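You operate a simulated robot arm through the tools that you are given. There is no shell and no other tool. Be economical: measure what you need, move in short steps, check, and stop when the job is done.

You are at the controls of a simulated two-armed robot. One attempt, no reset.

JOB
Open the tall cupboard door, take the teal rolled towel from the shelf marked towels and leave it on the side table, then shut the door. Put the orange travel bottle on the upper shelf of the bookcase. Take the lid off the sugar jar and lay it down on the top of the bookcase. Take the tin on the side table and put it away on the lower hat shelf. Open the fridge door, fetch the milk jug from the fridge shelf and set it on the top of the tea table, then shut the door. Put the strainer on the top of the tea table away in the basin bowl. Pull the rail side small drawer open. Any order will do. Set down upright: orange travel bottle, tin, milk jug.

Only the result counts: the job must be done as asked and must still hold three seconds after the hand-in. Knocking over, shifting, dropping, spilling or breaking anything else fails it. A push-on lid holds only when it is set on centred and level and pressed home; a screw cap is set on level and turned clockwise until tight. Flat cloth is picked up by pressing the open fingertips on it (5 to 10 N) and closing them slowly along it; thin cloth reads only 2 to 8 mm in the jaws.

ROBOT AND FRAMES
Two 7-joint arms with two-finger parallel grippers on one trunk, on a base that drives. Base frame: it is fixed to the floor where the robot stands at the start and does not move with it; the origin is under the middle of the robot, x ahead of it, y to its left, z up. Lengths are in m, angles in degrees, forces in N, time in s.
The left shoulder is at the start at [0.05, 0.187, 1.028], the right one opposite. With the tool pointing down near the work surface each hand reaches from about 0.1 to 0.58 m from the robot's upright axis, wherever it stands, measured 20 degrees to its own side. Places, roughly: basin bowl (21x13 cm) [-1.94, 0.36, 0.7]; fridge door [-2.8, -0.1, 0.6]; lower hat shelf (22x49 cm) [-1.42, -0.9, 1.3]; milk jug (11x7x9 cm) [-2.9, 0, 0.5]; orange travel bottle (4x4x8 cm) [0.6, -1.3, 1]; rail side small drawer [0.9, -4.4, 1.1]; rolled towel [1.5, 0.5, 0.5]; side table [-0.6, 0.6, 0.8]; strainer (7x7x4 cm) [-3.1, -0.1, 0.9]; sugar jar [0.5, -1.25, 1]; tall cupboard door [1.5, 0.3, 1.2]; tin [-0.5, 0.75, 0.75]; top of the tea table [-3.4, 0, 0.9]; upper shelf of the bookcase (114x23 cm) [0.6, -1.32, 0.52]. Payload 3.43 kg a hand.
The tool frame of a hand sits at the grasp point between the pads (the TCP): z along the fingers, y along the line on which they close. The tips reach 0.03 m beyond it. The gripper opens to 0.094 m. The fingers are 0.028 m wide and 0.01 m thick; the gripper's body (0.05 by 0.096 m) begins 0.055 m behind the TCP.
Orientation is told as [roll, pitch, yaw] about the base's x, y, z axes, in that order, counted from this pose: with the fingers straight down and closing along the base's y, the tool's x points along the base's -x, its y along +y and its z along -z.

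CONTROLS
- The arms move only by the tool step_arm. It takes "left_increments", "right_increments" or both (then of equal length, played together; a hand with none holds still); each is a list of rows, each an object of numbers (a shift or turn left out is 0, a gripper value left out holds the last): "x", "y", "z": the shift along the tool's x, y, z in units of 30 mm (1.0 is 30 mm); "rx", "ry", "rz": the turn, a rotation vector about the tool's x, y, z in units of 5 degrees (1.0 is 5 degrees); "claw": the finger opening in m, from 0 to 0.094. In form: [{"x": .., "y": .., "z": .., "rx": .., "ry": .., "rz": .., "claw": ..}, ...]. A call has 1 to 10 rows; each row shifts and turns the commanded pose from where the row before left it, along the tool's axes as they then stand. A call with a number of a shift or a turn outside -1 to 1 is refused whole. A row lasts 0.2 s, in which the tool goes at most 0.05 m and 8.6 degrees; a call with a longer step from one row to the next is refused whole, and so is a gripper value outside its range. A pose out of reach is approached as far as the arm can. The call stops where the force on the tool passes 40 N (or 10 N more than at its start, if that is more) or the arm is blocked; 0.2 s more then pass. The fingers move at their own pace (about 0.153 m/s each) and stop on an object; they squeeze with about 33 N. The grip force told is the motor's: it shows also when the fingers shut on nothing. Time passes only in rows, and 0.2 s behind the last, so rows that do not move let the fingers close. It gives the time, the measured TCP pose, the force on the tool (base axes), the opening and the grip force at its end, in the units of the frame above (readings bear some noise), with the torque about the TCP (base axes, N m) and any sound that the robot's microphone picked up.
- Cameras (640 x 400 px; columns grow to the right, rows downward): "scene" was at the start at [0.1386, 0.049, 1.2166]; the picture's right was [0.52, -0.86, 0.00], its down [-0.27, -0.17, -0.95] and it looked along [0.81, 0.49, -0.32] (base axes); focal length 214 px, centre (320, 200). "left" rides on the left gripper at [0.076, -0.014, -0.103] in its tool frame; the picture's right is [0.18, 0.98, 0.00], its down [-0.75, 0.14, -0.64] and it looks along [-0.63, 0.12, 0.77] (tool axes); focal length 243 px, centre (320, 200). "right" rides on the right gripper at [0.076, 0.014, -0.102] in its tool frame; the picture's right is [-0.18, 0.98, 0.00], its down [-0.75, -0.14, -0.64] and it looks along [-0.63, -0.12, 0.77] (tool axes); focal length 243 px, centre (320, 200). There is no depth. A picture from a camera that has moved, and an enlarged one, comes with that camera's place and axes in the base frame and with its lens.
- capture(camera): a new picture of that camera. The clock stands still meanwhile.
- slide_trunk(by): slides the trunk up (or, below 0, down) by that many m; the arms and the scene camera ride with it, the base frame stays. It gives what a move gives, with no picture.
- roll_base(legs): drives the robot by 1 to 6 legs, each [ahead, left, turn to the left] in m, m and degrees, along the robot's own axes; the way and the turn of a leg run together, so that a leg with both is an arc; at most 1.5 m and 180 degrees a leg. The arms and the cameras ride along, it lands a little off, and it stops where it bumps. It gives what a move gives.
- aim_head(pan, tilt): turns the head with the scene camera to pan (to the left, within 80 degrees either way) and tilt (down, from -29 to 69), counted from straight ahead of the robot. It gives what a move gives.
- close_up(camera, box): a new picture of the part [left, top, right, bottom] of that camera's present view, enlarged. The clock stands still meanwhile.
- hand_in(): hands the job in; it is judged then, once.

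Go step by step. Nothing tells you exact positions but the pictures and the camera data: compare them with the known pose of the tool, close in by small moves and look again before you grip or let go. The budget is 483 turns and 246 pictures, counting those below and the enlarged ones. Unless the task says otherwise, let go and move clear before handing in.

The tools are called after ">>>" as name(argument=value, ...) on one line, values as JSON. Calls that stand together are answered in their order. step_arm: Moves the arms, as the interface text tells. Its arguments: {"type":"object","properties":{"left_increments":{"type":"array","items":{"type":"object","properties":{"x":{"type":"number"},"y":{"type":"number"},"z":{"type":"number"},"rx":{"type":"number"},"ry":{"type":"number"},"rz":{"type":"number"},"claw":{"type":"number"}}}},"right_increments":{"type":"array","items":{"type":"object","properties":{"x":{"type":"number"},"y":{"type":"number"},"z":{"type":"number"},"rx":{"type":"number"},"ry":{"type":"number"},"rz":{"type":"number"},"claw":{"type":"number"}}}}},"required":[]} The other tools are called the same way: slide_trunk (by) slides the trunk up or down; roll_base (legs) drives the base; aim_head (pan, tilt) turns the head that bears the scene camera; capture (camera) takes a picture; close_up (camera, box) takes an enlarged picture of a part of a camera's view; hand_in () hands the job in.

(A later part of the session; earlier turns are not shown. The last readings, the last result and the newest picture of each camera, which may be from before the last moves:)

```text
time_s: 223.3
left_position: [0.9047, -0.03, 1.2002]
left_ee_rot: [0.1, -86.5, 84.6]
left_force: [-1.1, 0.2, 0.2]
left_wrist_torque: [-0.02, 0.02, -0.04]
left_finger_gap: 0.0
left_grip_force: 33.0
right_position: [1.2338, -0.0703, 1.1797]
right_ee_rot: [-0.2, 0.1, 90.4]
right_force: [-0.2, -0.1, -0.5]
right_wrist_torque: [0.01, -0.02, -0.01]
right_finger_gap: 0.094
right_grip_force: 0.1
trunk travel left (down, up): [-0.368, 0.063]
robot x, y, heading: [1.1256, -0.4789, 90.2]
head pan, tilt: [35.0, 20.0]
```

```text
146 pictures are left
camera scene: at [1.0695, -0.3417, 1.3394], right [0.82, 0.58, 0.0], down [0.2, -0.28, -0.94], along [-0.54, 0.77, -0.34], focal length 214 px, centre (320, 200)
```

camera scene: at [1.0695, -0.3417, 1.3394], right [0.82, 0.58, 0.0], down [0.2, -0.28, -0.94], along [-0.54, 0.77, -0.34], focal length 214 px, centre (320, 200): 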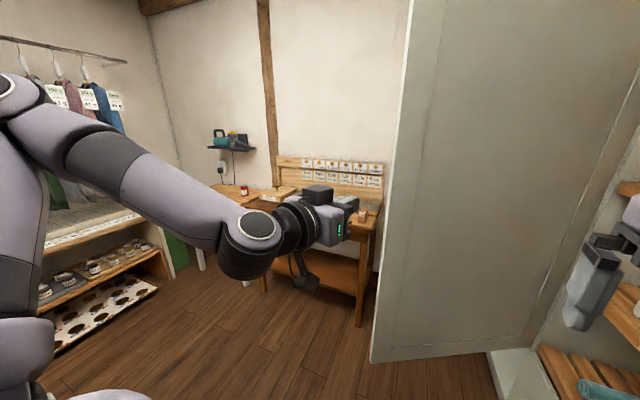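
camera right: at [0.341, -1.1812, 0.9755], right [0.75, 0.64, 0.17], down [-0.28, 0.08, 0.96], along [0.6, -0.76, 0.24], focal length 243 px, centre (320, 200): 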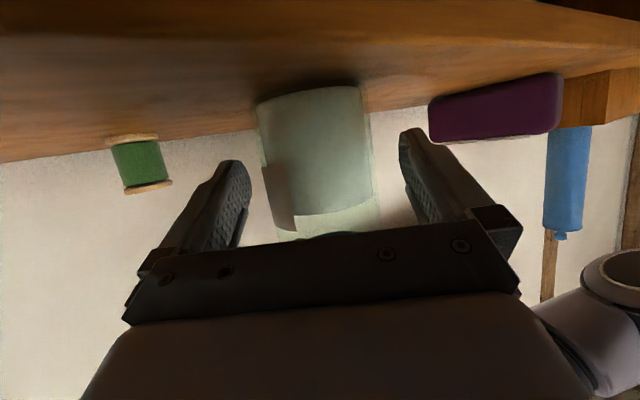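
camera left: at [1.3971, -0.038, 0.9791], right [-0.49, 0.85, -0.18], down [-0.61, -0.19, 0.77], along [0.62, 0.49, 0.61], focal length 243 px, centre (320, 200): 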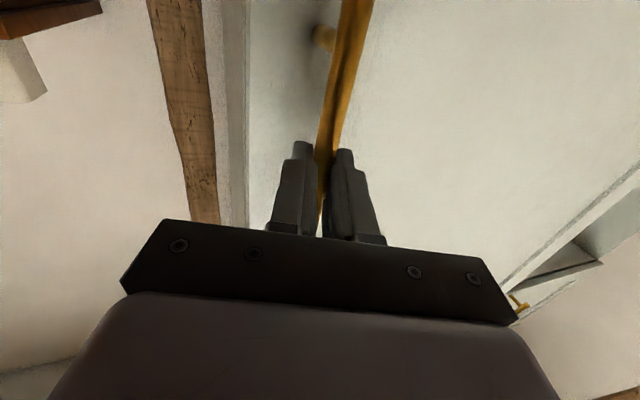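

The hand would just meet the door edge; I shift 10 cm to the right, tuck the right hand back, and push forward.

>>> step_arm(right_increments=[{"x": 1}, {"x": 1}, {"x": 1}, {"x": 1}])

>>> roll_base(legs=[[0, -0.1, 0], [0.3, 0, 0]])

>>> roll_base(legs=[[0.15, 0, 0]])

>>> capture(camera="scene")

```text
time_s: 224.3
left_position: [0.9048, -0.0295, 1.1998]
left_ee_rot: [0.2, -86.4, 84.5]
left_force: [0.0, -0.9, 0.1]
left_wrist_torque: [0.0, 0.01, -0.02]
left_finger_gap: 0.0
left_grip_force: 32.8
right_position: [1.2348, -0.1926, 1.1793]
right_ee_rot: [-0.2, 0.0, 90.5]
right_force: [-0.1, 0.6, -0.3]
right_wrist_torque: [-0.02, 0.0, -0.02]
right_finger_gap: 0.094
right_grip_force: 0.1
trunk travel left (down, up): [-0.368, 0.063]
robot x, y, heading: [1.1231, -0.4732, 90.4]
head pan, tilt: [35.0, 20.0]
```

```text
time_s: 226.4
left_position: [1.0016, 0.0953, 1.2017]
left_ee_rot: [-2.4, -86.9, 86.8]
left_force: [-0.4, -0.3, -1.1]
left_wrist_torque: [0.0, 0.01, 0.04]
left_finger_gap: 0.0001
left_grip_force: 33.2
right_position: [1.3334, -0.0686, 1.1823]
right_ee_rot: [-0.5, -0.2, 89.7]
right_force: [0.0, -0.2, -0.3]
right_wrist_torque: [0.02, -0.03, 0.05]
right_finger_gap: 0.0938
right_grip_force: 0.1
trunk travel left (down, up): [-0.368, 0.063]
robot x, y, heading: [1.2165, -0.3474, 89.8]
head pan, tilt: [35.0, 20.0]
stopped in leg 2: the robot was blocked; the commanded pose is now the measured one
```

```text
time_s: 227.2
left_position: [1.0026, 0.0997, 1.2038]
left_ee_rot: [-4.1, -87.1, 88.0]
left_force: [0.6, -0.5, -0.2]
left_wrist_torque: [0.02, -0.01, -0.03]
left_finger_gap: 0.0001
left_grip_force: 33.5
right_position: [1.3344, -0.0653, 1.1813]
right_ee_rot: [-0.5, -0.4, 89.4]
right_force: [0.0, 0.5, -0.1]
right_wrist_torque: [0.03, 0.02, 0.0]
right_finger_gap: 0.0941
right_grip_force: 0.1
trunk travel left (down, up): [-0.368, 0.063]
robot x, y, heading: [1.2142, -0.3415, 89.4]
head pan, tilt: [35.0, 20.0]
stopped in leg 1: the robot was blocked; the commanded pose is now the measured one
```

```text
145 pictures are left
camera scene: at [1.1632, -0.2176, 1.3409], right [0.82, 0.57, 0.01], down [0.2, -0.27, -0.94], along [-0.53, 0.78, -0.33], focal length 214 px, centre (320, 200)
```

scene: 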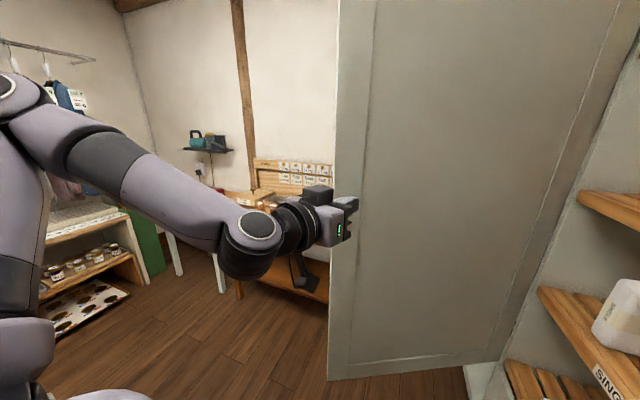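

>>> aim_head(pan=-60, tilt=35)

>>> capture(camera="scene")

```text
time_s: 228.9
left_position: [1.0012, 0.0969, 1.2049]
left_ee_rot: [-2.6, -87.2, 86.7]
left_force: [0.3, 0.1, 0.8]
left_wrist_torque: [-0.05, 0.01, 0.01]
left_finger_gap: 0.0
left_grip_force: 33.1
right_position: [1.3355, -0.0674, 1.1818]
right_ee_rot: [-0.4, -0.4, 89.5]
right_force: [-0.5, 0.3, 0.6]
right_wrist_torque: [-0.02, 0.03, 0.0]
right_finger_gap: 0.094
right_grip_force: 0.1
trunk travel left (down, up): [-0.368, 0.063]
robot x, y, heading: [1.2197, -0.34, 89.7]
head pan, tilt: [-60.0, 35.0]
```

```text
144 pictures are left
camera scene: at [1.2938, -0.2515, 1.3173], right [0.5, -0.87, -0.01], down [-0.5, -0.27, -0.82], along [0.71, 0.41, -0.57], focal length 214 px, centre (320, 200)
```

scene: 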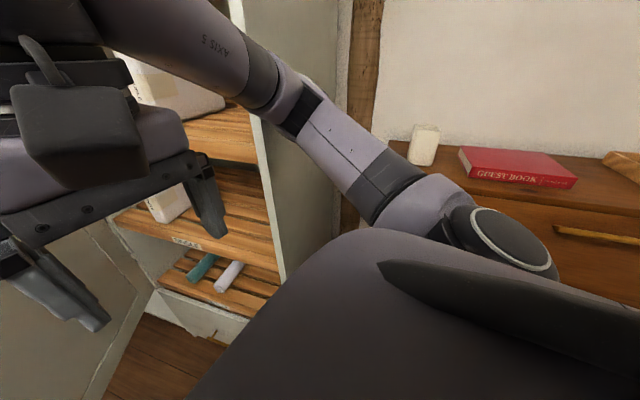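

The right elbow touches the cupboard side. I back off and take a stance farther left at heading 60°, where the elbow clears.

>>> roll_base(legs=[[-0.15, 0, 0], [0, 0, -30], [0.0, 0.329, 0]])

>>> aim_head(pan=30, tilt=25)

>>> capture(camera="scene")

```text
time_s: 233.6
left_position: [0.9792, 0.1777, 1.1999]
left_ee_rot: [-1.1, -86.4, 54.6]
left_force: [-1.1, -0.1, -0.3]
left_wrist_torque: [0.0, 0.0, -0.02]
left_finger_gap: 0.0
left_grip_force: 32.9
right_position: [1.1793, -0.1324, 1.1773]
right_ee_rot: [-0.4, 0.5, 58.9]
right_force: [0.5, 0.6, 0.5]
right_wrist_torque: [-0.01, -0.01, 0.0]
right_finger_gap: 0.094
right_grip_force: 0.0
trunk travel left (down, up): [-0.368, 0.063]
robot x, y, heading: [0.9336, -0.3183, 58.9]
head pan, tilt: [-60.0, 35.0]
```

```text
time_s: 235.2
left_position: [0.9783, 0.1773, 1.1997]
left_ee_rot: [-0.7, -86.3, 54.4]
left_force: [-0.4, -0.3, 0.1]
left_wrist_torque: [0.03, 0.02, 0.0]
left_finger_gap: 0.0001
left_grip_force: 33.4
right_position: [1.18, -0.1335, 1.1775]
right_ee_rot: [-0.3, 0.5, 58.8]
right_force: [0.5, -0.3, 0.6]
right_wrist_torque: [-0.01, 0.0, 0.01]
right_finger_gap: 0.0942
right_grip_force: 0.0
trunk travel left (down, up): [-0.368, 0.063]
robot x, y, heading: [0.9357, -0.316, 58.9]
head pan, tilt: [30.0, 25.0]
```

```text
143 pictures are left
camera scene: at [0.9658, -0.1756, 1.3313], right [1.0, -0.02, 0.0], down [-0.01, -0.42, -0.91], along [0.02, 0.91, -0.42], focal length 214 px, centre (320, 200)
```

scene: 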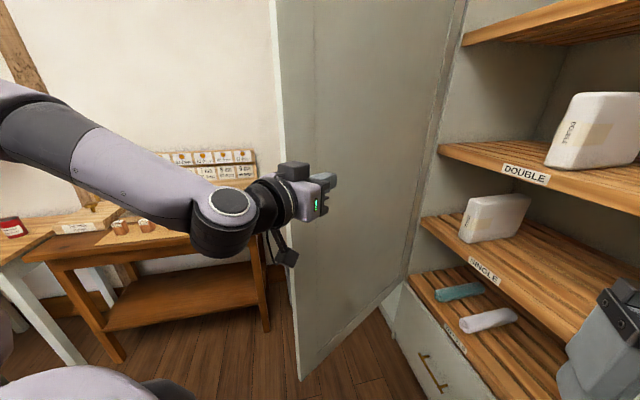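

Now I push the door open from inside: ahead and left.

>>> roll_base(legs=[[0.14, 0.08, 0]])

>>> roll_base(legs=[[0.1, 0.08, 0]])

>>> capture(camera="scene")

```text
time_s: 236.2
left_position: [0.978, 0.2313, 1.1974]
left_ee_rot: [-1.8, -86.3, 55.6]
left_force: [0.6, 0.3, 1.0]
left_wrist_torque: [0.02, 0.02, -0.01]
left_finger_gap: 0.0
left_grip_force: 32.7
right_position: [1.1811, -0.0778, 1.1776]
right_ee_rot: [-0.2, 0.6, 58.6]
right_force: [0.0, 0.3, 0.3]
right_wrist_torque: [-0.02, 0.01, 0.0]
right_finger_gap: 0.0941
right_grip_force: 0.2
trunk travel left (down, up): [-0.368, 0.063]
robot x, y, heading: [0.9355, -0.2627, 59.2]
head pan, tilt: [30.0, 25.0]
stopped in leg 1: the force on the tool passed its limit (the readings are from after the stop); the commanded pose is now the measured one
```

```text
time_s: 237.5
left_position: [0.9625, 0.3557, 1.1983]
left_ee_rot: [-0.7, -86.4, 54.3]
left_force: [1.5, -0.6, 0.5]
left_wrist_torque: [-0.02, -0.02, -0.01]
left_finger_gap: 0.0
left_grip_force: 33.1
right_position: [1.1651, 0.0485, 1.1764]
right_ee_rot: [-0.3, 0.7, 58.6]
right_force: [0.5, 0.3, -0.2]
right_wrist_torque: [0.01, 0.04, 0.0]
right_finger_gap: 0.0941
right_grip_force: 0.0
trunk travel left (down, up): [-0.368, 0.063]
robot x, y, heading: [0.9187, -0.1387, 59.1]
head pan, tilt: [30.0, 25.0]
```

```text
142 pictures are left
camera scene: at [0.9506, 0.006, 1.3312], right [1.0, -0.02, 0.0], down [-0.01, -0.42, -0.91], along [0.02, 0.91, -0.42], focal length 214 px, centre (320, 200)
```

scene: 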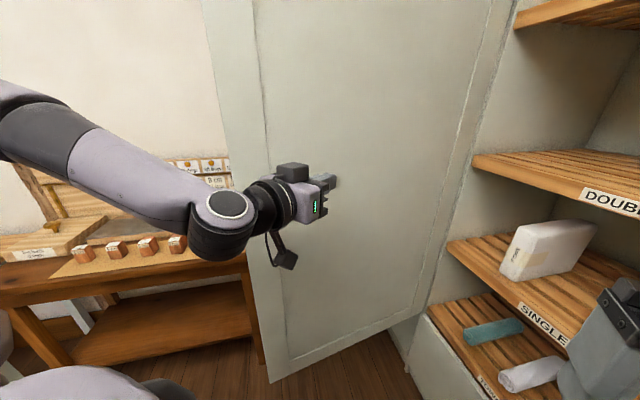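

>>> roll_base(legs=[[0.1, 0.07, 0]])

>>> capture(camera="scene")

```text
time_s: 238.7
left_position: [0.9542, 0.4766, 1.1974]
left_ee_rot: [-0.7, -86.2, 54.5]
left_force: [0.3, 0.5, 0.3]
left_wrist_torque: [0.02, 0.01, 0.01]
left_finger_gap: 0.0
left_grip_force: 33.0
right_position: [1.1566, 0.1691, 1.1768]
right_ee_rot: [-0.2, 0.7, 58.6]
right_force: [-0.3, 0.4, 0.6]
right_wrist_torque: [-0.01, -0.02, 0.0]
right_finger_gap: 0.0938
right_grip_force: 0.0
trunk travel left (down, up): [-0.368, 0.063]
robot x, y, heading: [0.9128, -0.0166, 59.0]
head pan, tilt: [30.0, 25.0]
```

```text
141 pictures are left
camera scene: at [0.9426, 0.1268, 1.3312], right [1.0, -0.02, 0.0], down [-0.01, -0.42, -0.91], along [0.02, 0.91, -0.42], focal length 214 px, centre (320, 200)
```

scene: 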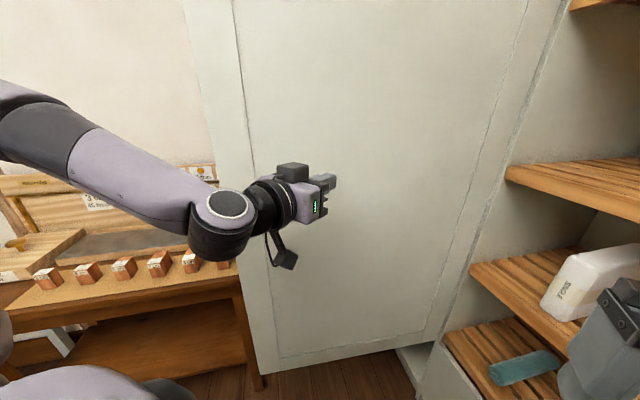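

The door is ~80° open and the TOWELS shelf is accessible; the teal roll lies at roughly (1.50–1.75, 0.50–0.55). I turn toward it, lower the trunk and pitch the left hand.

>>> roll_base(legs=[[0, 0, -29]])

>>> step_arm(left_increments=[{"ry": 1, "claw": 0.094}, {"ry": 1}, {"ry": 1}, {"ry": 1}, {"ry": 1}, {"ry": 1}, {"ry": 1}])

>>> slide_trunk(by=-0.33)

>>> capture(camera="scene")

>>> capture(camera="left")

```text
time_s: 240.6
left_position: [1.1851, 0.394, 1.1979]
left_ee_rot: [-0.1, -86.2, 25.2]
left_force: [-0.7, 0.4, 0.5]
left_wrist_torque: [-0.01, 0.0, 0.04]
left_finger_gap: 0.0002
left_grip_force: 33.0
right_position: [1.2161, 0.0272, 1.1762]
right_ee_rot: [-0.2, 0.7, 29.9]
right_force: [-0.4, 0.4, -0.2]
right_wrist_torque: [-0.01, -0.03, 0.02]
right_finger_gap: 0.0939
right_grip_force: 0.1
trunk travel left (down, up): [-0.368, 0.063]
robot x, y, heading: [0.9104, -0.0174, 30.2]
head pan, tilt: [30.0, 25.0]
```

```text
time_s: 242.2
left_position: [1.1859, 0.3962, 1.1978]
left_ee_rot: [-0.1, -51.2, 25.2]
left_force: [0.0, -0.8, 0.1]
left_wrist_torque: [-0.01, 0.0, -0.01]
left_finger_gap: 0.0941
left_grip_force: 0.0
right_position: [1.216, 0.0268, 1.176]
right_ee_rot: [-0.4, 0.6, 30.0]
right_force: [0.6, -0.1, 0.2]
right_wrist_torque: [-0.02, 0.02, -0.01]
right_finger_gap: 0.094
right_grip_force: 0.0
trunk travel left (down, up): [-0.368, 0.063]
robot x, y, heading: [0.9105, -0.0135, 30.1]
head pan, tilt: [30.0, 25.0]
```

```text
time_s: 245.4
left_position: [1.186, 0.3949, 0.8681]
left_ee_rot: [0.0, -51.3, 25.1]
left_force: [-0.1, 0.3, -0.2]
left_wrist_torque: [0.02, 0.01, 0.0]
left_finger_gap: 0.0943
left_grip_force: 0.1
right_position: [1.214, 0.0277, 0.8466]
right_ee_rot: [-0.3, 0.6, 29.9]
right_force: [0.0, 0.9, -0.1]
right_wrist_torque: [0.01, -0.01, -0.02]
right_finger_gap: 0.094
right_grip_force: 0.0
trunk travel left (down, up): [-0.038, 0.393]
robot x, y, heading: [0.9115, -0.0178, 30.3]
head pan, tilt: [30.0, 25.0]
```

```text
140 pictures are left
camera scene: at [1.0068, 0.0932, 1.0014], right [0.87, -0.5, 0.0], down [-0.21, -0.37, -0.91], along [0.45, 0.79, -0.42], focal length 214 px, centre (320, 200)
```

scene: 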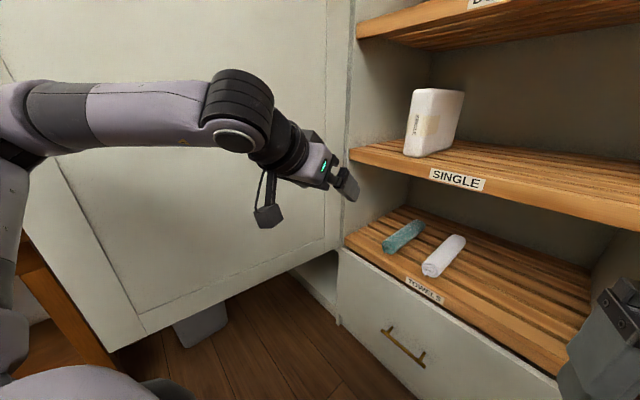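

```text
139 pictures are left
camera left: at [1.0762, 0.3269, 0.8733], right [-0.52, 0.84, -0.14], down [-0.09, 0.12, 0.99], along [0.85, 0.53, 0.01], focal length 243 px, centre (320, 200)
```

left: 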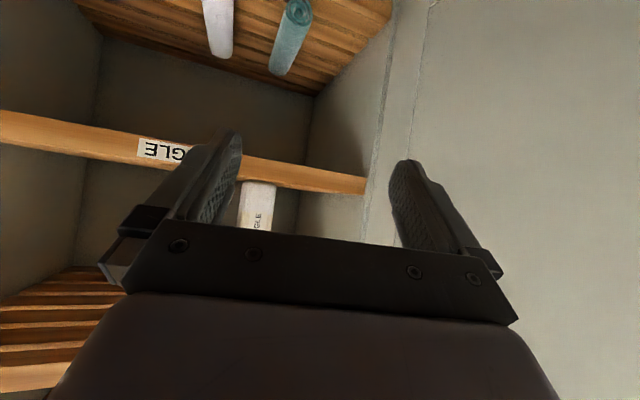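

The roll lies from (1.505, 0.487) to (1.73, 0.53), centre z≈0.55. I align yaw with it, extend, then drive in.

>>> step_arm(left_increments=[{"rx": 0.727, "rz": 0.587}, {"rx": 0.727, "rz": 0.587}, {"rx": 0.727, "rz": 0.587}])

>>> step_arm(left_increments=[{"z": 0.9, "x": 0.171, "y": -0.092}, {"z": 0.9, "x": 0.171, "y": -0.092}, {"z": 0.9, "x": 0.171, "y": -0.092}, {"z": 0.9, "x": 0.171, "y": -0.092}, {"z": 0.9, "x": 0.171, "y": -0.092}, {"z": 0.9, "x": 0.171, "y": -0.092}, {"z": 0.9, "x": 0.171, "y": -0.092}, {"z": 0.9, "x": 0.171, "y": -0.092}])

>>> capture(camera="scene")

>>> capture(camera="left")

```text
time_s: 246.2
left_position: [1.1854, 0.395, 0.8681]
left_ee_rot: [0.2, -51.4, 10.9]
left_force: [0.7, 0.2, 0.6]
left_wrist_torque: [0.01, 0.0, -0.01]
left_finger_gap: 0.094
left_grip_force: 0.1
right_position: [1.2152, 0.0279, 0.8474]
right_ee_rot: [-0.3, 0.6, 29.9]
right_force: [-0.1, 0.7, 0.0]
right_wrist_torque: [0.0, -0.02, -0.01]
right_finger_gap: 0.0939
right_grip_force: 0.0
trunk travel left (down, up): [-0.038, 0.393]
robot x, y, heading: [0.9093, -0.0194, 30.3]
head pan, tilt: [30.0, 25.0]
```

```text
time_s: 248.0
left_position: [1.3318, 0.4004, 0.7005]
left_ee_rot: [0.1, -51.2, 11.0]
left_force: [0.0, -0.7, 1.0]
left_wrist_torque: [0.01, -0.01, 0.0]
left_finger_gap: 0.094
left_grip_force: 0.1
right_position: [1.2166, 0.0279, 0.8469]
right_ee_rot: [-0.3, 0.6, 29.9]
right_force: [-0.3, 0.6, -0.2]
right_wrist_torque: [-0.03, -0.01, -0.01]
right_finger_gap: 0.094
right_grip_force: 0.0
trunk travel left (down, up): [-0.038, 0.393]
robot x, y, heading: [0.9084, -0.0169, 30.4]
head pan, tilt: [30.0, 25.0]
```

```text
138 pictures are left
camera scene: at [1.0067, 0.0932, 1.0014], right [0.87, -0.5, 0.0], down [-0.21, -0.37, -0.91], along [0.45, 0.79, -0.42], focal length 214 px, centre (320, 200)
```

scene: 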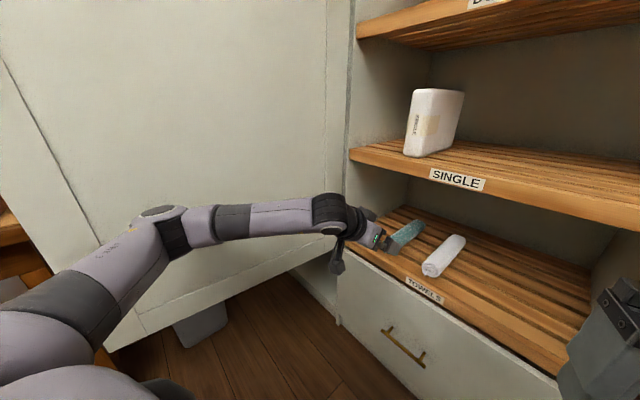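

```text
137 pictures are left
camera left: at [1.2084, 0.3615, 0.7059], right [-0.3, 0.94, -0.14], down [-0.06, 0.13, 0.99], along [0.95, 0.31, 0.01], focal length 243 px, centre (320, 200)
```

left: 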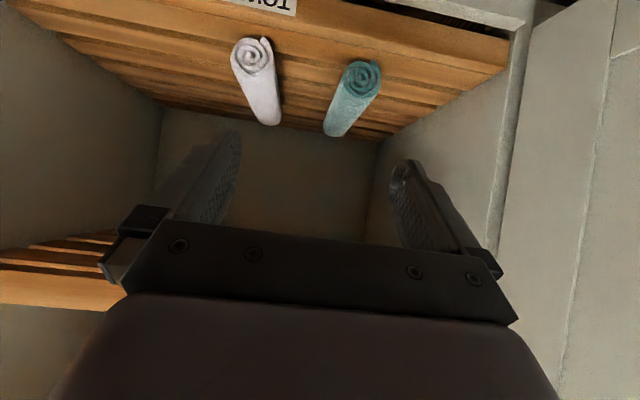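

>>> roll_base(legs=[[0.1526, 0.023, 0]])

>>> capture(camera="left")

>>> capture(camera="scene")

```text
time_s: 249.2
left_position: [1.3952, 0.4544, 0.7008]
left_ee_rot: [0.7, -50.7, 11.6]
left_force: [-0.3, 0.5, 0.5]
left_wrist_torque: [-0.04, -0.01, -0.02]
left_finger_gap: 0.094
left_grip_force: 0.0
right_position: [1.2841, 0.0753, 0.8484]
right_ee_rot: [0.3, 0.3, 30.3]
right_force: [0.1, -0.8, -0.4]
right_wrist_torque: [0.0, 0.01, 0.0]
right_finger_gap: 0.0941
right_grip_force: 0.2
trunk travel left (down, up): [-0.038, 0.393]
robot x, y, heading: [0.9795, 0.0324, 30.9]
head pan, tilt: [30.0, 25.0]
stopped in leg 1: the robot was blocked; the commanded pose is now the measured one
```

```text
136 pictures are left
camera left: at [1.2741, 0.4135, 0.7064], right [-0.32, 0.94, -0.13], down [-0.05, 0.13, 0.99], along [0.95, 0.32, 0.0], focal length 243 px, centre (320, 200)
```

left: 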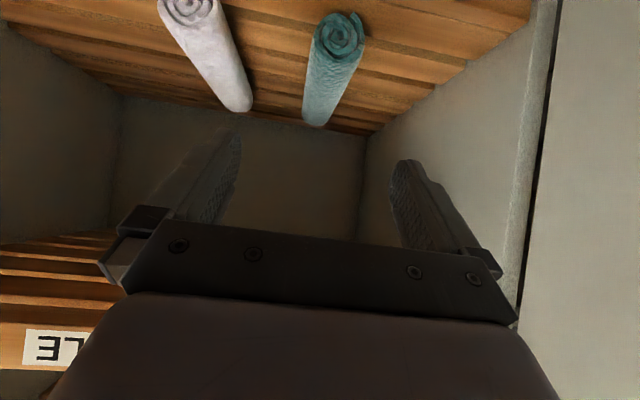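

```text
135 pictures are left
camera scene: at [1.075, 0.1376, 1.0038], right [0.87, -0.49, 0.0], down [-0.2, -0.36, -0.91], along [0.44, 0.8, -0.41], focal length 214 px, centre (320, 200)
```

scene: 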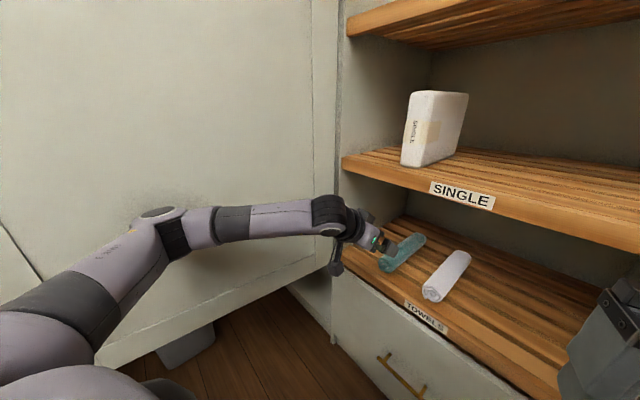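

Probably the elbow brushed the door; I ease back 2 cm and extend the arm itself to the roll.

>>> roll_base(legs=[[-0.025, 0.0, 0]])

>>> step_arm(left_increments=[{"z": 0.973, "x": -0.048, "y": 0.079}, {"z": 0.973, "x": -0.048, "y": 0.079}, {"z": 0.973, "x": -0.048, "y": 0.079}, {"z": 0.973, "x": -0.048, "y": 0.079}])

>>> capture(camera="left")

```text
time_s: 250.0
left_position: [1.3752, 0.4464, 0.6899]
left_ee_rot: [-0.4, -50.2, 12.3]
left_force: [-0.2, 0.1, -0.1]
left_wrist_torque: [0.0, -0.02, -0.01]
left_finger_gap: 0.0941
left_grip_force: 0.1
right_position: [1.2647, 0.0696, 0.8467]
right_ee_rot: [-0.3, 0.6, 30.3]
right_force: [-0.2, -0.3, -0.8]
right_wrist_torque: [0.04, 0.01, -0.02]
right_finger_gap: 0.094
right_grip_force: 0.2
trunk travel left (down, up): [-0.038, 0.393]
robot x, y, heading: [0.959, 0.0228, 30.6]
head pan, tilt: [30.0, 25.0]
```

```text
time_s: 251.0
left_position: [1.4649, 0.4742, 0.6185]
left_ee_rot: [-0.3, -50.2, 12.3]
left_force: [-0.3, -0.4, -0.4]
left_wrist_torque: [0.03, -0.02, 0.0]
left_finger_gap: 0.0941
left_grip_force: 0.1
right_position: [1.2644, 0.071, 0.847]
right_ee_rot: [-0.3, 0.6, 30.3]
right_force: [0.2, 0.2, 0.1]
right_wrist_torque: [-0.01, -0.03, 0.02]
right_finger_gap: 0.0941
right_grip_force: 0.0
trunk travel left (down, up): [-0.038, 0.393]
robot x, y, heading: [0.9607, 0.0237, 30.4]
head pan, tilt: [30.0, 25.0]
```

```text
134 pictures are left
camera left: at [1.3432, 0.4334, 0.6262], right [-0.32, 0.94, -0.15], down [-0.04, 0.14, 0.99], along [0.95, 0.32, -0.01], focal length 243 px, centre (320, 200)
```

left: 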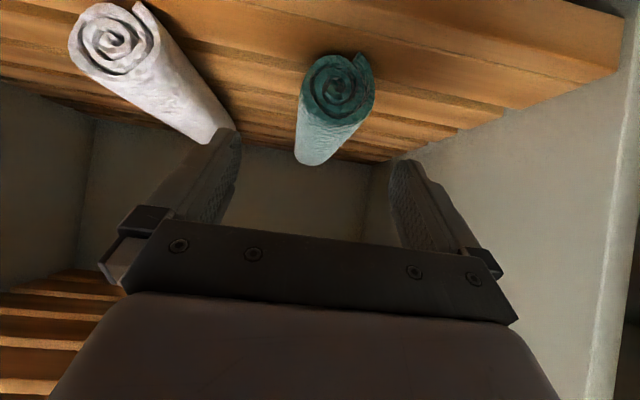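

>>> step_arm(left_increments=[{"z": 0.931, "x": -0.163, "y": 0.043}, {"z": 0.931, "x": -0.163, "y": 0.043}, {"z": 0.931, "x": -0.163, "y": 0.043}, {"z": 0.931, "x": -0.163, "y": 0.043}, {}])

>>> capture(camera="left")

>>> close_up(camera="scene", box=[280, 160, 504, 300])

```text
time_s: 252.2
left_position: [1.5458, 0.496, 0.5686]
left_ee_rot: [-0.5, -50.0, 12.2]
left_force: [0.2, 0.4, -0.2]
left_wrist_torque: [0.01, 0.03, -0.02]
left_finger_gap: 0.0941
left_grip_force: 0.1
left hand out of reach, approached as far as the arm can: row 4
right_position: [1.2642, 0.0713, 0.8483]
right_ee_rot: [-0.4, 0.6, 30.3]
right_force: [0.1, 0.3, -0.9]
right_wrist_torque: [-0.03, 0.03, 0.02]
right_finger_gap: 0.0942
right_grip_force: 0.1
trunk travel left (down, up): [-0.038, 0.393]
robot x, y, heading: [0.9617, 0.027, 30.7]
head pan, tilt: [30.0, 25.0]
```

```text
133 pictures are left
camera left: at [1.424, 0.4545, 0.5762], right [-0.32, 0.94, -0.15], down [-0.04, 0.14, 0.99], along [0.95, 0.32, -0.01], focal length 243 px, centre (320, 200)
```

left: 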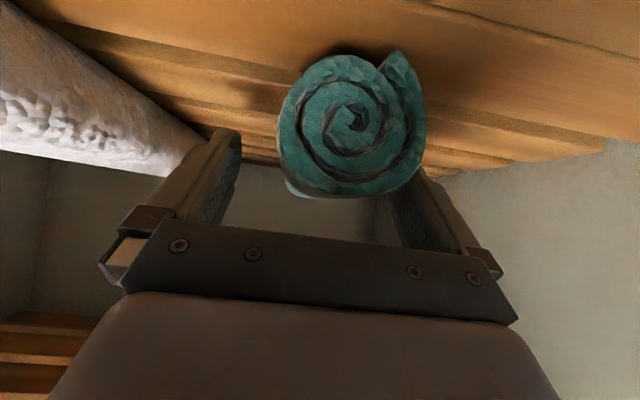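

```text
2.86 times, centred on (392, 230) of scene
camera zoom: at [1.0556, 0.1349, 1.0013], right [0.87, -0.49, 0.0], down [-0.21, -0.37, -0.91], along [0.44, 0.79, -0.42], focal length 613 px, centre (114, 114)
```

zoom: 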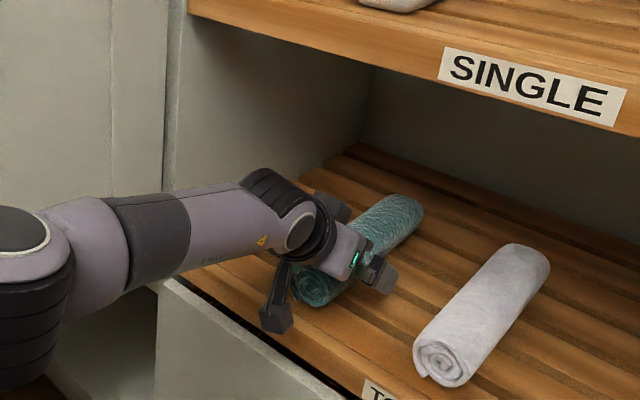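

Centred over the roll. Close on it.

>>> step_arm(left_increments=[{"claw": 0.06}, {"claw": 0.04}, {"claw": 0.02}, {"claw": 0.01}, {}, {}])

>>> capture(camera="left")

```text
time_s: 253.6
left_position: [1.5447, 0.4959, 0.5689]
left_ee_rot: [-0.6, -49.9, 12.3]
left_force: [0.9, 0.6, 1.9]
left_wrist_torque: [0.01, 0.04, -0.05]
left_finger_gap: 0.061
left_grip_force: 33.3
right_position: [1.265, 0.0703, 0.8475]
right_ee_rot: [-0.4, 0.6, 30.3]
right_force: [-0.2, 0.5, 1.0]
right_wrist_torque: [0.0, 0.0, 0.0]
right_finger_gap: 0.0943
right_grip_force: 0.1
trunk travel left (down, up): [-0.038, 0.393]
robot x, y, heading: [0.9581, 0.0281, 30.4]
head pan, tilt: [30.0, 25.0]
```

```text
131 pictures are left
camera left: at [1.4238, 0.4547, 0.5763], right [-0.32, 0.94, -0.15], down [-0.04, 0.14, 0.99], along [0.95, 0.32, -0.01], focal length 243 px, centre (320, 200)
```

left: 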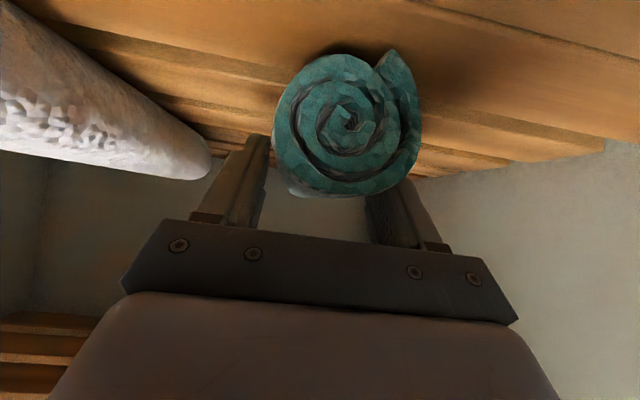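

Gripped. I lift 10 cm with the trunk and back out.

>>> slide_trunk(by=0.1)

>>> roll_base(legs=[[-0.45, 0.0, 0]])

>>> aim_head(pan=10, tilt=30)

>>> capture(camera="scene")

```text
time_s: 254.9
left_position: [1.5455, 0.4949, 0.6669]
left_ee_rot: [-0.5, -49.9, 12.2]
left_force: [-0.4, -0.2, -1.4]
left_wrist_torque: [-0.04, 0.06, 0.01]
left_finger_gap: 0.0607
left_grip_force: 32.8
right_position: [1.2648, 0.0707, 0.9466]
right_ee_rot: [-0.2, 0.7, 30.3]
right_force: [0.0, -0.7, 0.1]
right_wrist_torque: [0.02, 0.01, 0.03]
right_finger_gap: 0.094
right_grip_force: 0.1
trunk travel left (down, up): [-0.138, 0.293]
robot x, y, heading: [0.9597, 0.0256, 30.6]
head pan, tilt: [30.0, 25.0]
```

```text
time_s: 257.6
left_position: [1.1578, 0.2642, 0.6676]
left_ee_rot: [-0.6, -49.9, 12.1]
left_force: [-0.8, 0.1, -0.7]
left_wrist_torque: [-0.01, 0.1, -0.02]
left_finger_gap: 0.0607
left_grip_force: 33.4
right_position: [0.8759, -0.1594, 0.9461]
right_ee_rot: [-0.3, 0.8, 30.1]
right_force: [-0.5, 0.3, 0.1]
right_wrist_torque: [-0.04, 0.04, -0.03]
right_finger_gap: 0.094
right_grip_force: 0.0
trunk travel left (down, up): [-0.138, 0.293]
robot x, y, heading: [0.5732, -0.2022, 30.4]
head pan, tilt: [30.0, 25.0]
```

```text
time_s: 258.5
left_position: [1.1584, 0.264, 0.6681]
left_ee_rot: [-0.6, -49.9, 12.2]
left_force: [0.1, 0.5, -1.1]
left_wrist_torque: [0.01, 0.04, -0.01]
left_finger_gap: 0.0606
left_grip_force: 33.0
right_position: [0.8769, -0.1611, 0.9481]
right_ee_rot: [-0.4, 0.6, 30.1]
right_force: [-0.4, 0.2, -0.2]
right_wrist_torque: [0.01, 0.01, -0.02]
right_finger_gap: 0.094
right_grip_force: 0.1
trunk travel left (down, up): [-0.138, 0.293]
robot x, y, heading: [0.5697, -0.2063, 30.3]
head pan, tilt: [10.0, 30.0]
```

```text
130 pictures are left
camera scene: at [0.6907, -0.1161, 1.0933], right [0.65, -0.76, 0.0], down [-0.38, -0.32, -0.87], along [0.66, 0.56, -0.5], focal length 214 px, centre (320, 200)
```

scene: 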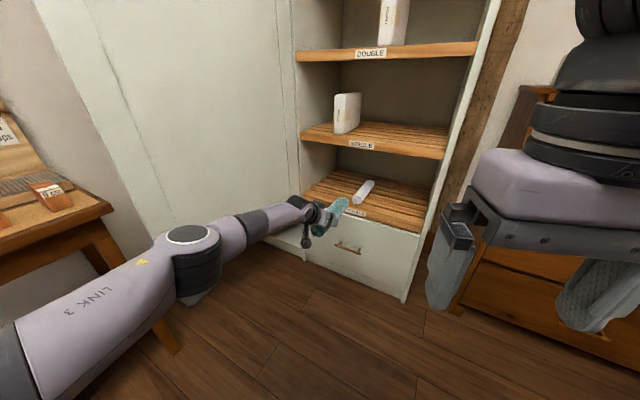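

Towel is out. I carry it to the side table first (then return to shut the door). Raise trunk and turn to look for the side table.

>>> slide_trunk(by=0.28)

>>> roll_base(legs=[[-0.4, 0.1, 0], [0, 0, 115]])

>>> aim_head(pan=0, tilt=25)

>>> capture(camera="scene")

```text
time_s: 261.3
left_position: [1.1587, 0.2644, 0.9476]
left_ee_rot: [-0.6, -50.0, 12.2]
left_force: [0.0, 0.4, -1.3]
left_wrist_torque: [-0.01, 0.06, 0.02]
left_finger_gap: 0.0606
left_grip_force: 33.1
right_position: [0.8768, -0.1597, 1.2278]
right_ee_rot: [-0.3, 0.7, 30.0]
right_force: [-0.5, 0.1, -0.1]
right_wrist_torque: [-0.01, 0.02, 0.0]
right_finger_gap: 0.0941
right_grip_force: 0.0
trunk travel left (down, up): [-0.418, 0.013]
robot x, y, heading: [0.5739, -0.2035, 30.6]
head pan, tilt: [10.0, 30.0]
```

```text
time_s: 268.6
left_position: [-0.4922, 0.0338, 0.948]
left_ee_rot: [-0.7, -49.9, 125.4]
left_force: [0.7, 0.5, -0.5]
left_wrist_torque: [-0.08, 0.04, 0.03]
left_finger_gap: 0.0605
left_grip_force: 33.3
right_position: [0.0085, -0.0588, 1.2256]
right_ee_rot: [-0.4, 0.6, 143.5]
right_force: [-0.5, 0.3, 0.9]
right_wrist_torque: [-0.04, -0.01, -0.03]
right_finger_gap: 0.0939
right_grip_force: 0.0
trunk travel left (down, up): [-0.418, 0.013]
robot x, y, heading: [0.1711, -0.3208, 143.7]
head pan, tilt: [10.0, 30.0]
```

```text
time_s: 269.4
left_position: [-0.491, 0.0319, 0.9473]
left_ee_rot: [-0.6, -49.9, 125.4]
left_force: [-0.7, -0.3, -0.7]
left_wrist_torque: [-0.05, -0.04, 0.01]
left_finger_gap: 0.061
left_grip_force: 33.1
right_position: [0.0092, -0.0594, 1.2263]
right_ee_rot: [-0.3, 0.7, 143.4]
right_force: [0.2, -1.0, -0.3]
right_wrist_torque: [0.01, 0.0, 0.03]
right_finger_gap: 0.0942
right_grip_force: 0.0
trunk travel left (down, up): [-0.418, 0.013]
robot x, y, heading: [0.172, -0.3213, 143.8]
head pan, tilt: [0.0, 25.0]
```

```text
129 pictures are left
camera scene: at [0.0505, -0.2316, 1.3813], right [0.59, 0.81, 0.0], down [0.34, -0.25, -0.91], along [-0.73, 0.54, -0.42], focal length 214 px, centre (320, 200)
```

scene: 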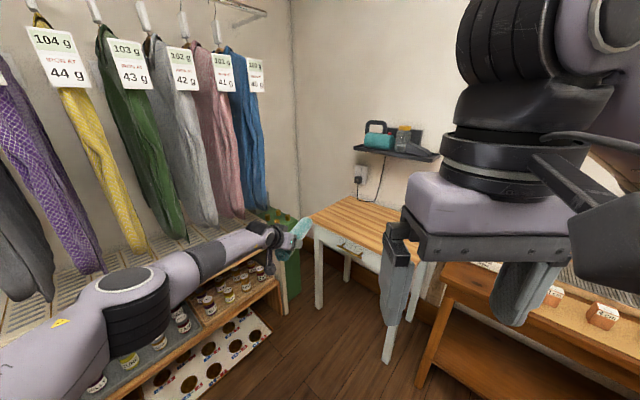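

The side table (white legs, wooden top) is ahead, partly hidden by my right hand. I move that hand aside and approach.

>>> step_arm(right_increments=[{"z": 0.8, "y": -0.5}, {"z": 0.8, "y": -0.5}, {"z": 0.8, "y": -0.5}, {"z": 0.8, "y": -0.5}, {"z": 0.8, "y": -0.5}, {"z": 0.8, "y": -0.5}, {"z": 0.8, "y": -0.5}, {"z": 0.8, "y": -0.5}])

>>> roll_base(legs=[[0.0, 0.0, -35], [0.0, 0.25, 0]])

>>> capture(camera="scene")

```text
time_s: 271.1
left_position: [-0.4918, 0.033, 0.9483]
left_ee_rot: [-0.6, -49.9, 125.4]
left_force: [-0.4, -0.4, -1.5]
left_wrist_torque: [-0.05, -0.07, 0.0]
left_finger_gap: 0.0608
left_grip_force: 32.6
right_position: [0.0834, 0.0369, 1.0341]
right_ee_rot: [-0.2, 0.6, 143.6]
right_force: [-0.1, -0.2, -0.5]
right_wrist_torque: [0.03, 0.02, -0.02]
right_finger_gap: 0.0939
right_grip_force: 0.0
trunk travel left (down, up): [-0.418, 0.013]
robot x, y, heading: [0.1711, -0.3232, 143.8]
head pan, tilt: [0.0, 25.0]
```

```text
time_s: 274.6
left_position: [-0.4044, 0.269, 0.948]
left_ee_rot: [-0.6, -49.9, 90.4]
left_force: [-0.5, -0.4, -2.2]
left_wrist_torque: [-0.04, 0.0, 0.0]
left_finger_gap: 0.0607
left_grip_force: 32.9
right_position: [0.0692, -0.0567, 1.0332]
right_ee_rot: [-0.3, 0.8, 108.5]
right_force: [-0.1, 0.8, 0.6]
right_wrist_torque: [0.0, -0.03, 0.0]
right_finger_gap: 0.0937
right_grip_force: 0.0
trunk travel left (down, up): [-0.418, 0.013]
robot x, y, heading: [-0.0668, -0.3993, 108.7]
head pan, tilt: [0.0, 25.0]
```

```text
128 pictures are left
camera scene: at [-0.1117, -0.258, 1.3813], right [0.95, 0.32, 0.0], down [0.14, -0.4, -0.91], along [-0.29, 0.86, -0.42], focal length 214 px, centre (320, 200)
```

scene: 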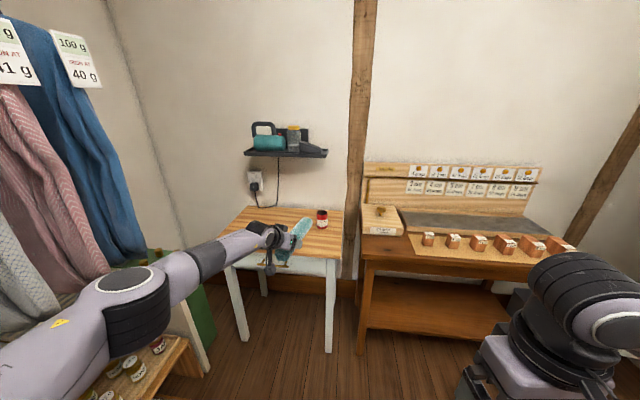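

The table top is at z≈0.72 with the tin at (-0.43, 0.74). I carry the towel over the table's left half, target (-0.62, 0.62).

>>> roll_base(legs=[[0.401, 0.091, 0]])

>>> capture(camera="scene")

>>> capture(camera="left")

```text
time_s: 277.2
left_position: [-0.626, 0.6195, 0.9477]
left_ee_rot: [-0.7, -49.9, 90.7]
left_force: [-0.6, 0.1, -2.0]
left_wrist_torque: [-0.05, 0.01, 0.02]
left_finger_gap: 0.0607
left_grip_force: 33.1
right_position: [-0.1506, 0.2958, 1.0331]
right_ee_rot: [-0.3, 0.7, 108.7]
right_force: [-1.0, -0.6, -0.4]
right_wrist_torque: [0.01, 0.02, 0.01]
right_finger_gap: 0.0944
right_grip_force: 0.0
trunk travel left (down, up): [-0.418, 0.013]
robot x, y, heading: [-0.2804, -0.0495, 109.0]
head pan, tilt: [0.0, 25.0]
```

```text
127 pictures are left
camera scene: at [-0.33, 0.0937, 1.3812], right [0.95, 0.33, 0.0], down [0.14, -0.4, -0.91], along [-0.3, 0.86, -0.42], focal length 214 px, centre (320, 200)
```

scene: 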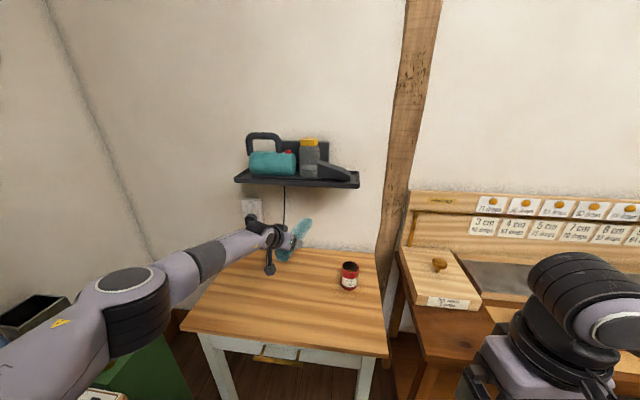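

```text
126 pictures are left
camera left: at [-0.6102, 0.4906, 0.9556], right [-0.98, -0.12, -0.15], down [-0.15, -0.01, 0.99], along [-0.12, 0.99, -0.01], focal length 243 px, centre (320, 200)
```

left: 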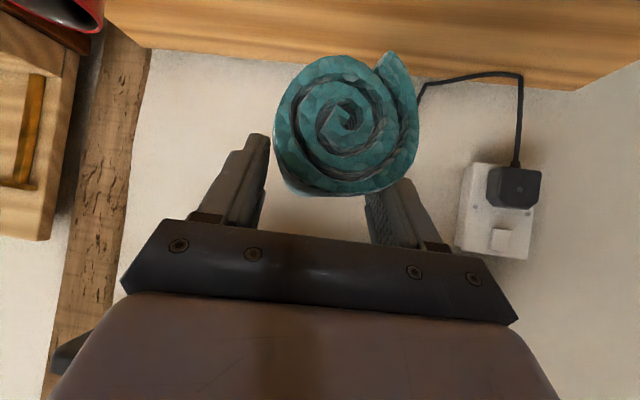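

I lower the towel with the trunk first.

>>> slide_trunk(by=-0.13)

>>> capture(camera="scene")

```text
time_s: 278.8
left_position: [-0.6249, 0.6185, 0.8174]
left_ee_rot: [-0.6, -49.9, 90.7]
left_force: [0.1, 0.1, -1.9]
left_wrist_torque: [-0.1, 0.02, -0.02]
left_finger_gap: 0.0608
left_grip_force: 32.9
right_position: [-0.151, 0.2957, 0.9037]
right_ee_rot: [-0.2, 0.7, 108.7]
right_force: [0.2, -0.1, -0.4]
right_wrist_torque: [0.0, -0.02, 0.01]
right_finger_gap: 0.0939
right_grip_force: 0.1
trunk travel left (down, up): [-0.288, 0.143]
robot x, y, heading: [-0.277, -0.0499, 109.1]
head pan, tilt: [0.0, 25.0]
```

```text
125 pictures are left
camera scene: at [-0.3297, 0.0931, 1.2514], right [0.95, 0.33, 0.0], down [0.14, -0.4, -0.91], along [-0.3, 0.86, -0.42], focal length 214 px, centre (320, 200)
```

scene: 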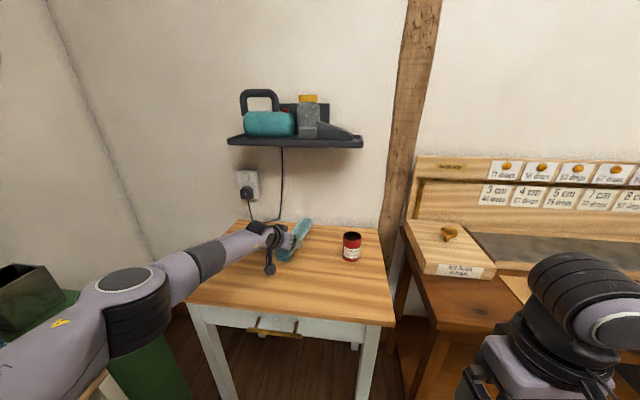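

>>> slide_trunk(by=-0.03)

>>> step_arm(left_increments=[{"z": 0.107, "x": 0.128}, {"z": 0.107, "x": 0.128}, {}])

>>> step_arm(left_increments=[{"z": 0.08, "x": 0.1}, {}])

```text
time_s: 279.4
left_position: [-0.6262, 0.6224, 0.8095]
left_ee_rot: [-0.5, -51.7, 90.6]
left_force: [-0.5, 3.5, 12.3]
left_wrist_torque: [-0.34, 0.02, 0.0]
left_finger_gap: 0.0608
left_grip_force: 33.0
right_position: [-0.1498, 0.2939, 0.8782]
right_ee_rot: [-0.2, 0.6, 108.8]
right_force: [0.4, -0.1, 1.2]
right_wrist_torque: [-0.01, -0.01, -0.01]
right_finger_gap: 0.094
right_grip_force: 0.0
trunk travel left (down, up): [-0.263, 0.169]
robot x, y, heading: [-0.2808, -0.0523, 109.1]
head pan, tilt: [0.0, 25.0]
stopped: the force on the tool passed its limit (the readings are from after the stop); the commanded pose is now the measured one
```

```text
time_s: 280.2
left_position: [-0.6254, 0.622, 0.8084]
left_ee_rot: [0.0, -52.7, 90.4]
left_force: [-1.1, -2.9, 38.9]
left_wrist_torque: [-0.36, 0.05, -0.13]
left_finger_gap: 0.0608
left_grip_force: 33.4
right_position: [-0.1482, 0.2936, 0.879]
right_ee_rot: [-0.2, 0.4, 108.8]
right_force: [-0.3, -0.5, -0.2]
right_wrist_torque: [0.0, -0.05, 0.0]
right_finger_gap: 0.0941
right_grip_force: 0.1
trunk travel left (down, up): [-0.263, 0.169]
robot x, y, heading: [-0.2807, -0.0486, 109.4]
head pan, tilt: [0.0, 25.0]
```

```text
time_s: 280.8
left_position: [-0.6259, 0.6227, 0.8084]
left_ee_rot: [-0.1, -52.9, 90.4]
left_force: [-2.2, -1.9, 44.1]
left_wrist_torque: [-0.26, 0.07, 0.6]
left_finger_gap: 0.0609
left_grip_force: 33.0
right_position: [-0.1485, 0.2929, 0.8797]
right_ee_rot: [-0.2, 0.4, 108.8]
right_force: [-0.3, 0.4, 0.0]
right_wrist_torque: [-0.04, -0.01, -0.01]
right_finger_gap: 0.094
right_grip_force: 0.1
trunk travel left (down, up): [-0.263, 0.169]
robot x, y, heading: [-0.277, -0.0529, 109.1]
head pan, tilt: [0.0, 25.0]
```

Contact: table is at z≈0.76. I ease up, open and withdraw.

>>> step_arm(left_increments=[{"z": -0.13, "x": -0.15}, {"claw": 0.075}, {"claw": 0.09}, {}, {"z": -0.6}, {"z": -0.9}, {"z": -0.9}, {"z": -0.9}])

>>> capture(camera="scene")

>>> capture(camera="left")

```text
time_s: 282.6
left_position: [-0.6257, 0.5444, 0.8592]
left_ee_rot: [-0.5, -51.1, 90.8]
left_force: [-0.2, -0.3, 0.3]
left_wrist_torque: [-0.01, 0.0, 0.0]
left_finger_gap: 0.0902
left_grip_force: 0.1
right_position: [-0.1505, 0.295, 0.8786]
right_ee_rot: [-0.3, 0.7, 108.8]
right_force: [0.2, -0.4, 0.1]
right_wrist_torque: [0.03, -0.01, 0.03]
right_finger_gap: 0.0938
right_grip_force: 0.1
trunk travel left (down, up): [-0.263, 0.169]
robot x, y, heading: [-0.2788, -0.051, 109.2]
head pan, tilt: [0.0, 25.0]
```

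```text
124 pictures are left
camera scene: at [-0.3298, 0.0927, 1.2258], right [0.94, 0.33, 0.0], down [0.14, -0.4, -0.91], along [-0.3, 0.86, -0.42], focal length 214 px, centre (320, 200)
```

scene: 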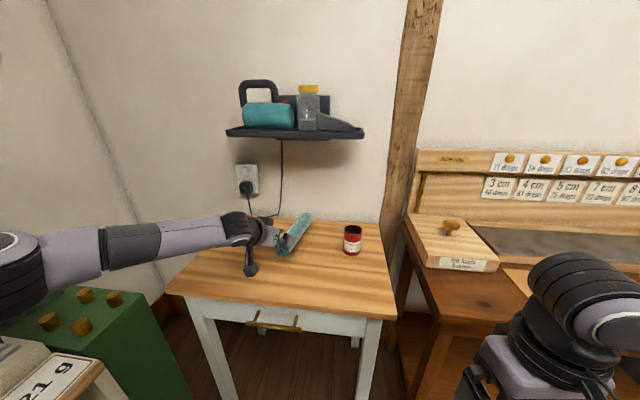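

```text
123 pictures are left
camera left: at [-0.6108, 0.4161, 0.8646], right [-0.98, -0.12, -0.15], down [-0.15, -0.03, 0.99], along [-0.12, 0.99, 0.01], focal length 243 px, centre (320, 200)
```

left: 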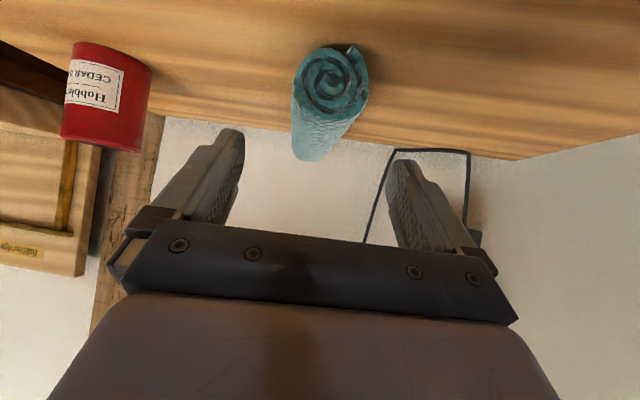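

The towel lies on the table. Next the tin, with the left hand: shift right so the hand faces the tin at about (-0.415, 0.69).

>>> roll_base(legs=[[-0.068, -0.1986, 0]])

>>> capture(camera="left")

>>> close_up(camera="scene", box=[200, 180, 392, 300])

```text
time_s: 284.2
left_position: [-0.4105, 0.5481, 0.8598]
left_ee_rot: [-0.5, -51.2, 90.7]
left_force: [0.6, -0.3, 0.4]
left_wrist_torque: [-0.03, 0.01, 0.01]
left_finger_gap: 0.0899
left_grip_force: 0.0
right_position: [0.0668, 0.2981, 0.8787]
right_ee_rot: [-0.4, 0.7, 108.7]
right_force: [-0.4, 0.1, -0.2]
right_wrist_torque: [-0.02, -0.02, -0.04]
right_finger_gap: 0.0937
right_grip_force: 0.1
trunk travel left (down, up): [-0.263, 0.169]
robot x, y, heading: [-0.0629, -0.0436, 109.1]
head pan, tilt: [0.0, 25.0]
```

```text
122 pictures are left
camera left: at [-0.3954, 0.4195, 0.8644], right [-0.98, -0.12, -0.15], down [-0.15, -0.03, 0.99], along [-0.12, 0.99, 0.01], focal length 243 px, centre (320, 200)
```

left: 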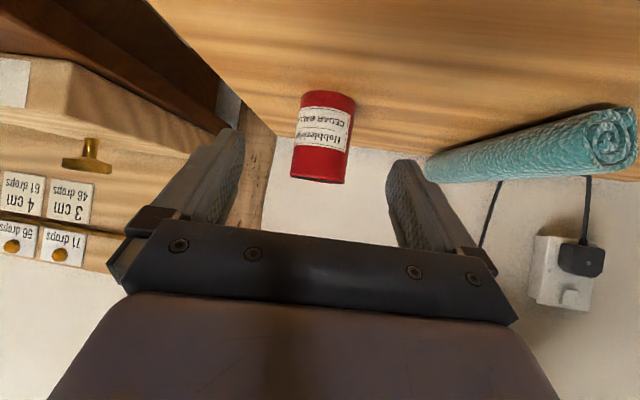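

```text
3.33 times, centred on (296, 240) of scene
camera zoom: at [-0.1141, 0.0957, 1.2258], right [0.95, 0.33, 0.0], down [0.14, -0.4, -0.91], along [-0.3, 0.86, -0.42], focal length 715 px, centre (400, 67)
```

zoom: 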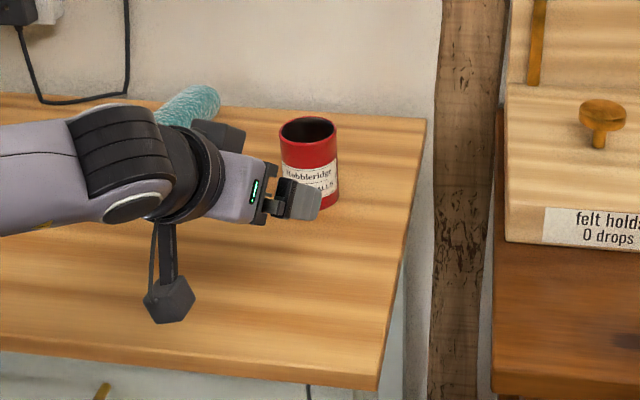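

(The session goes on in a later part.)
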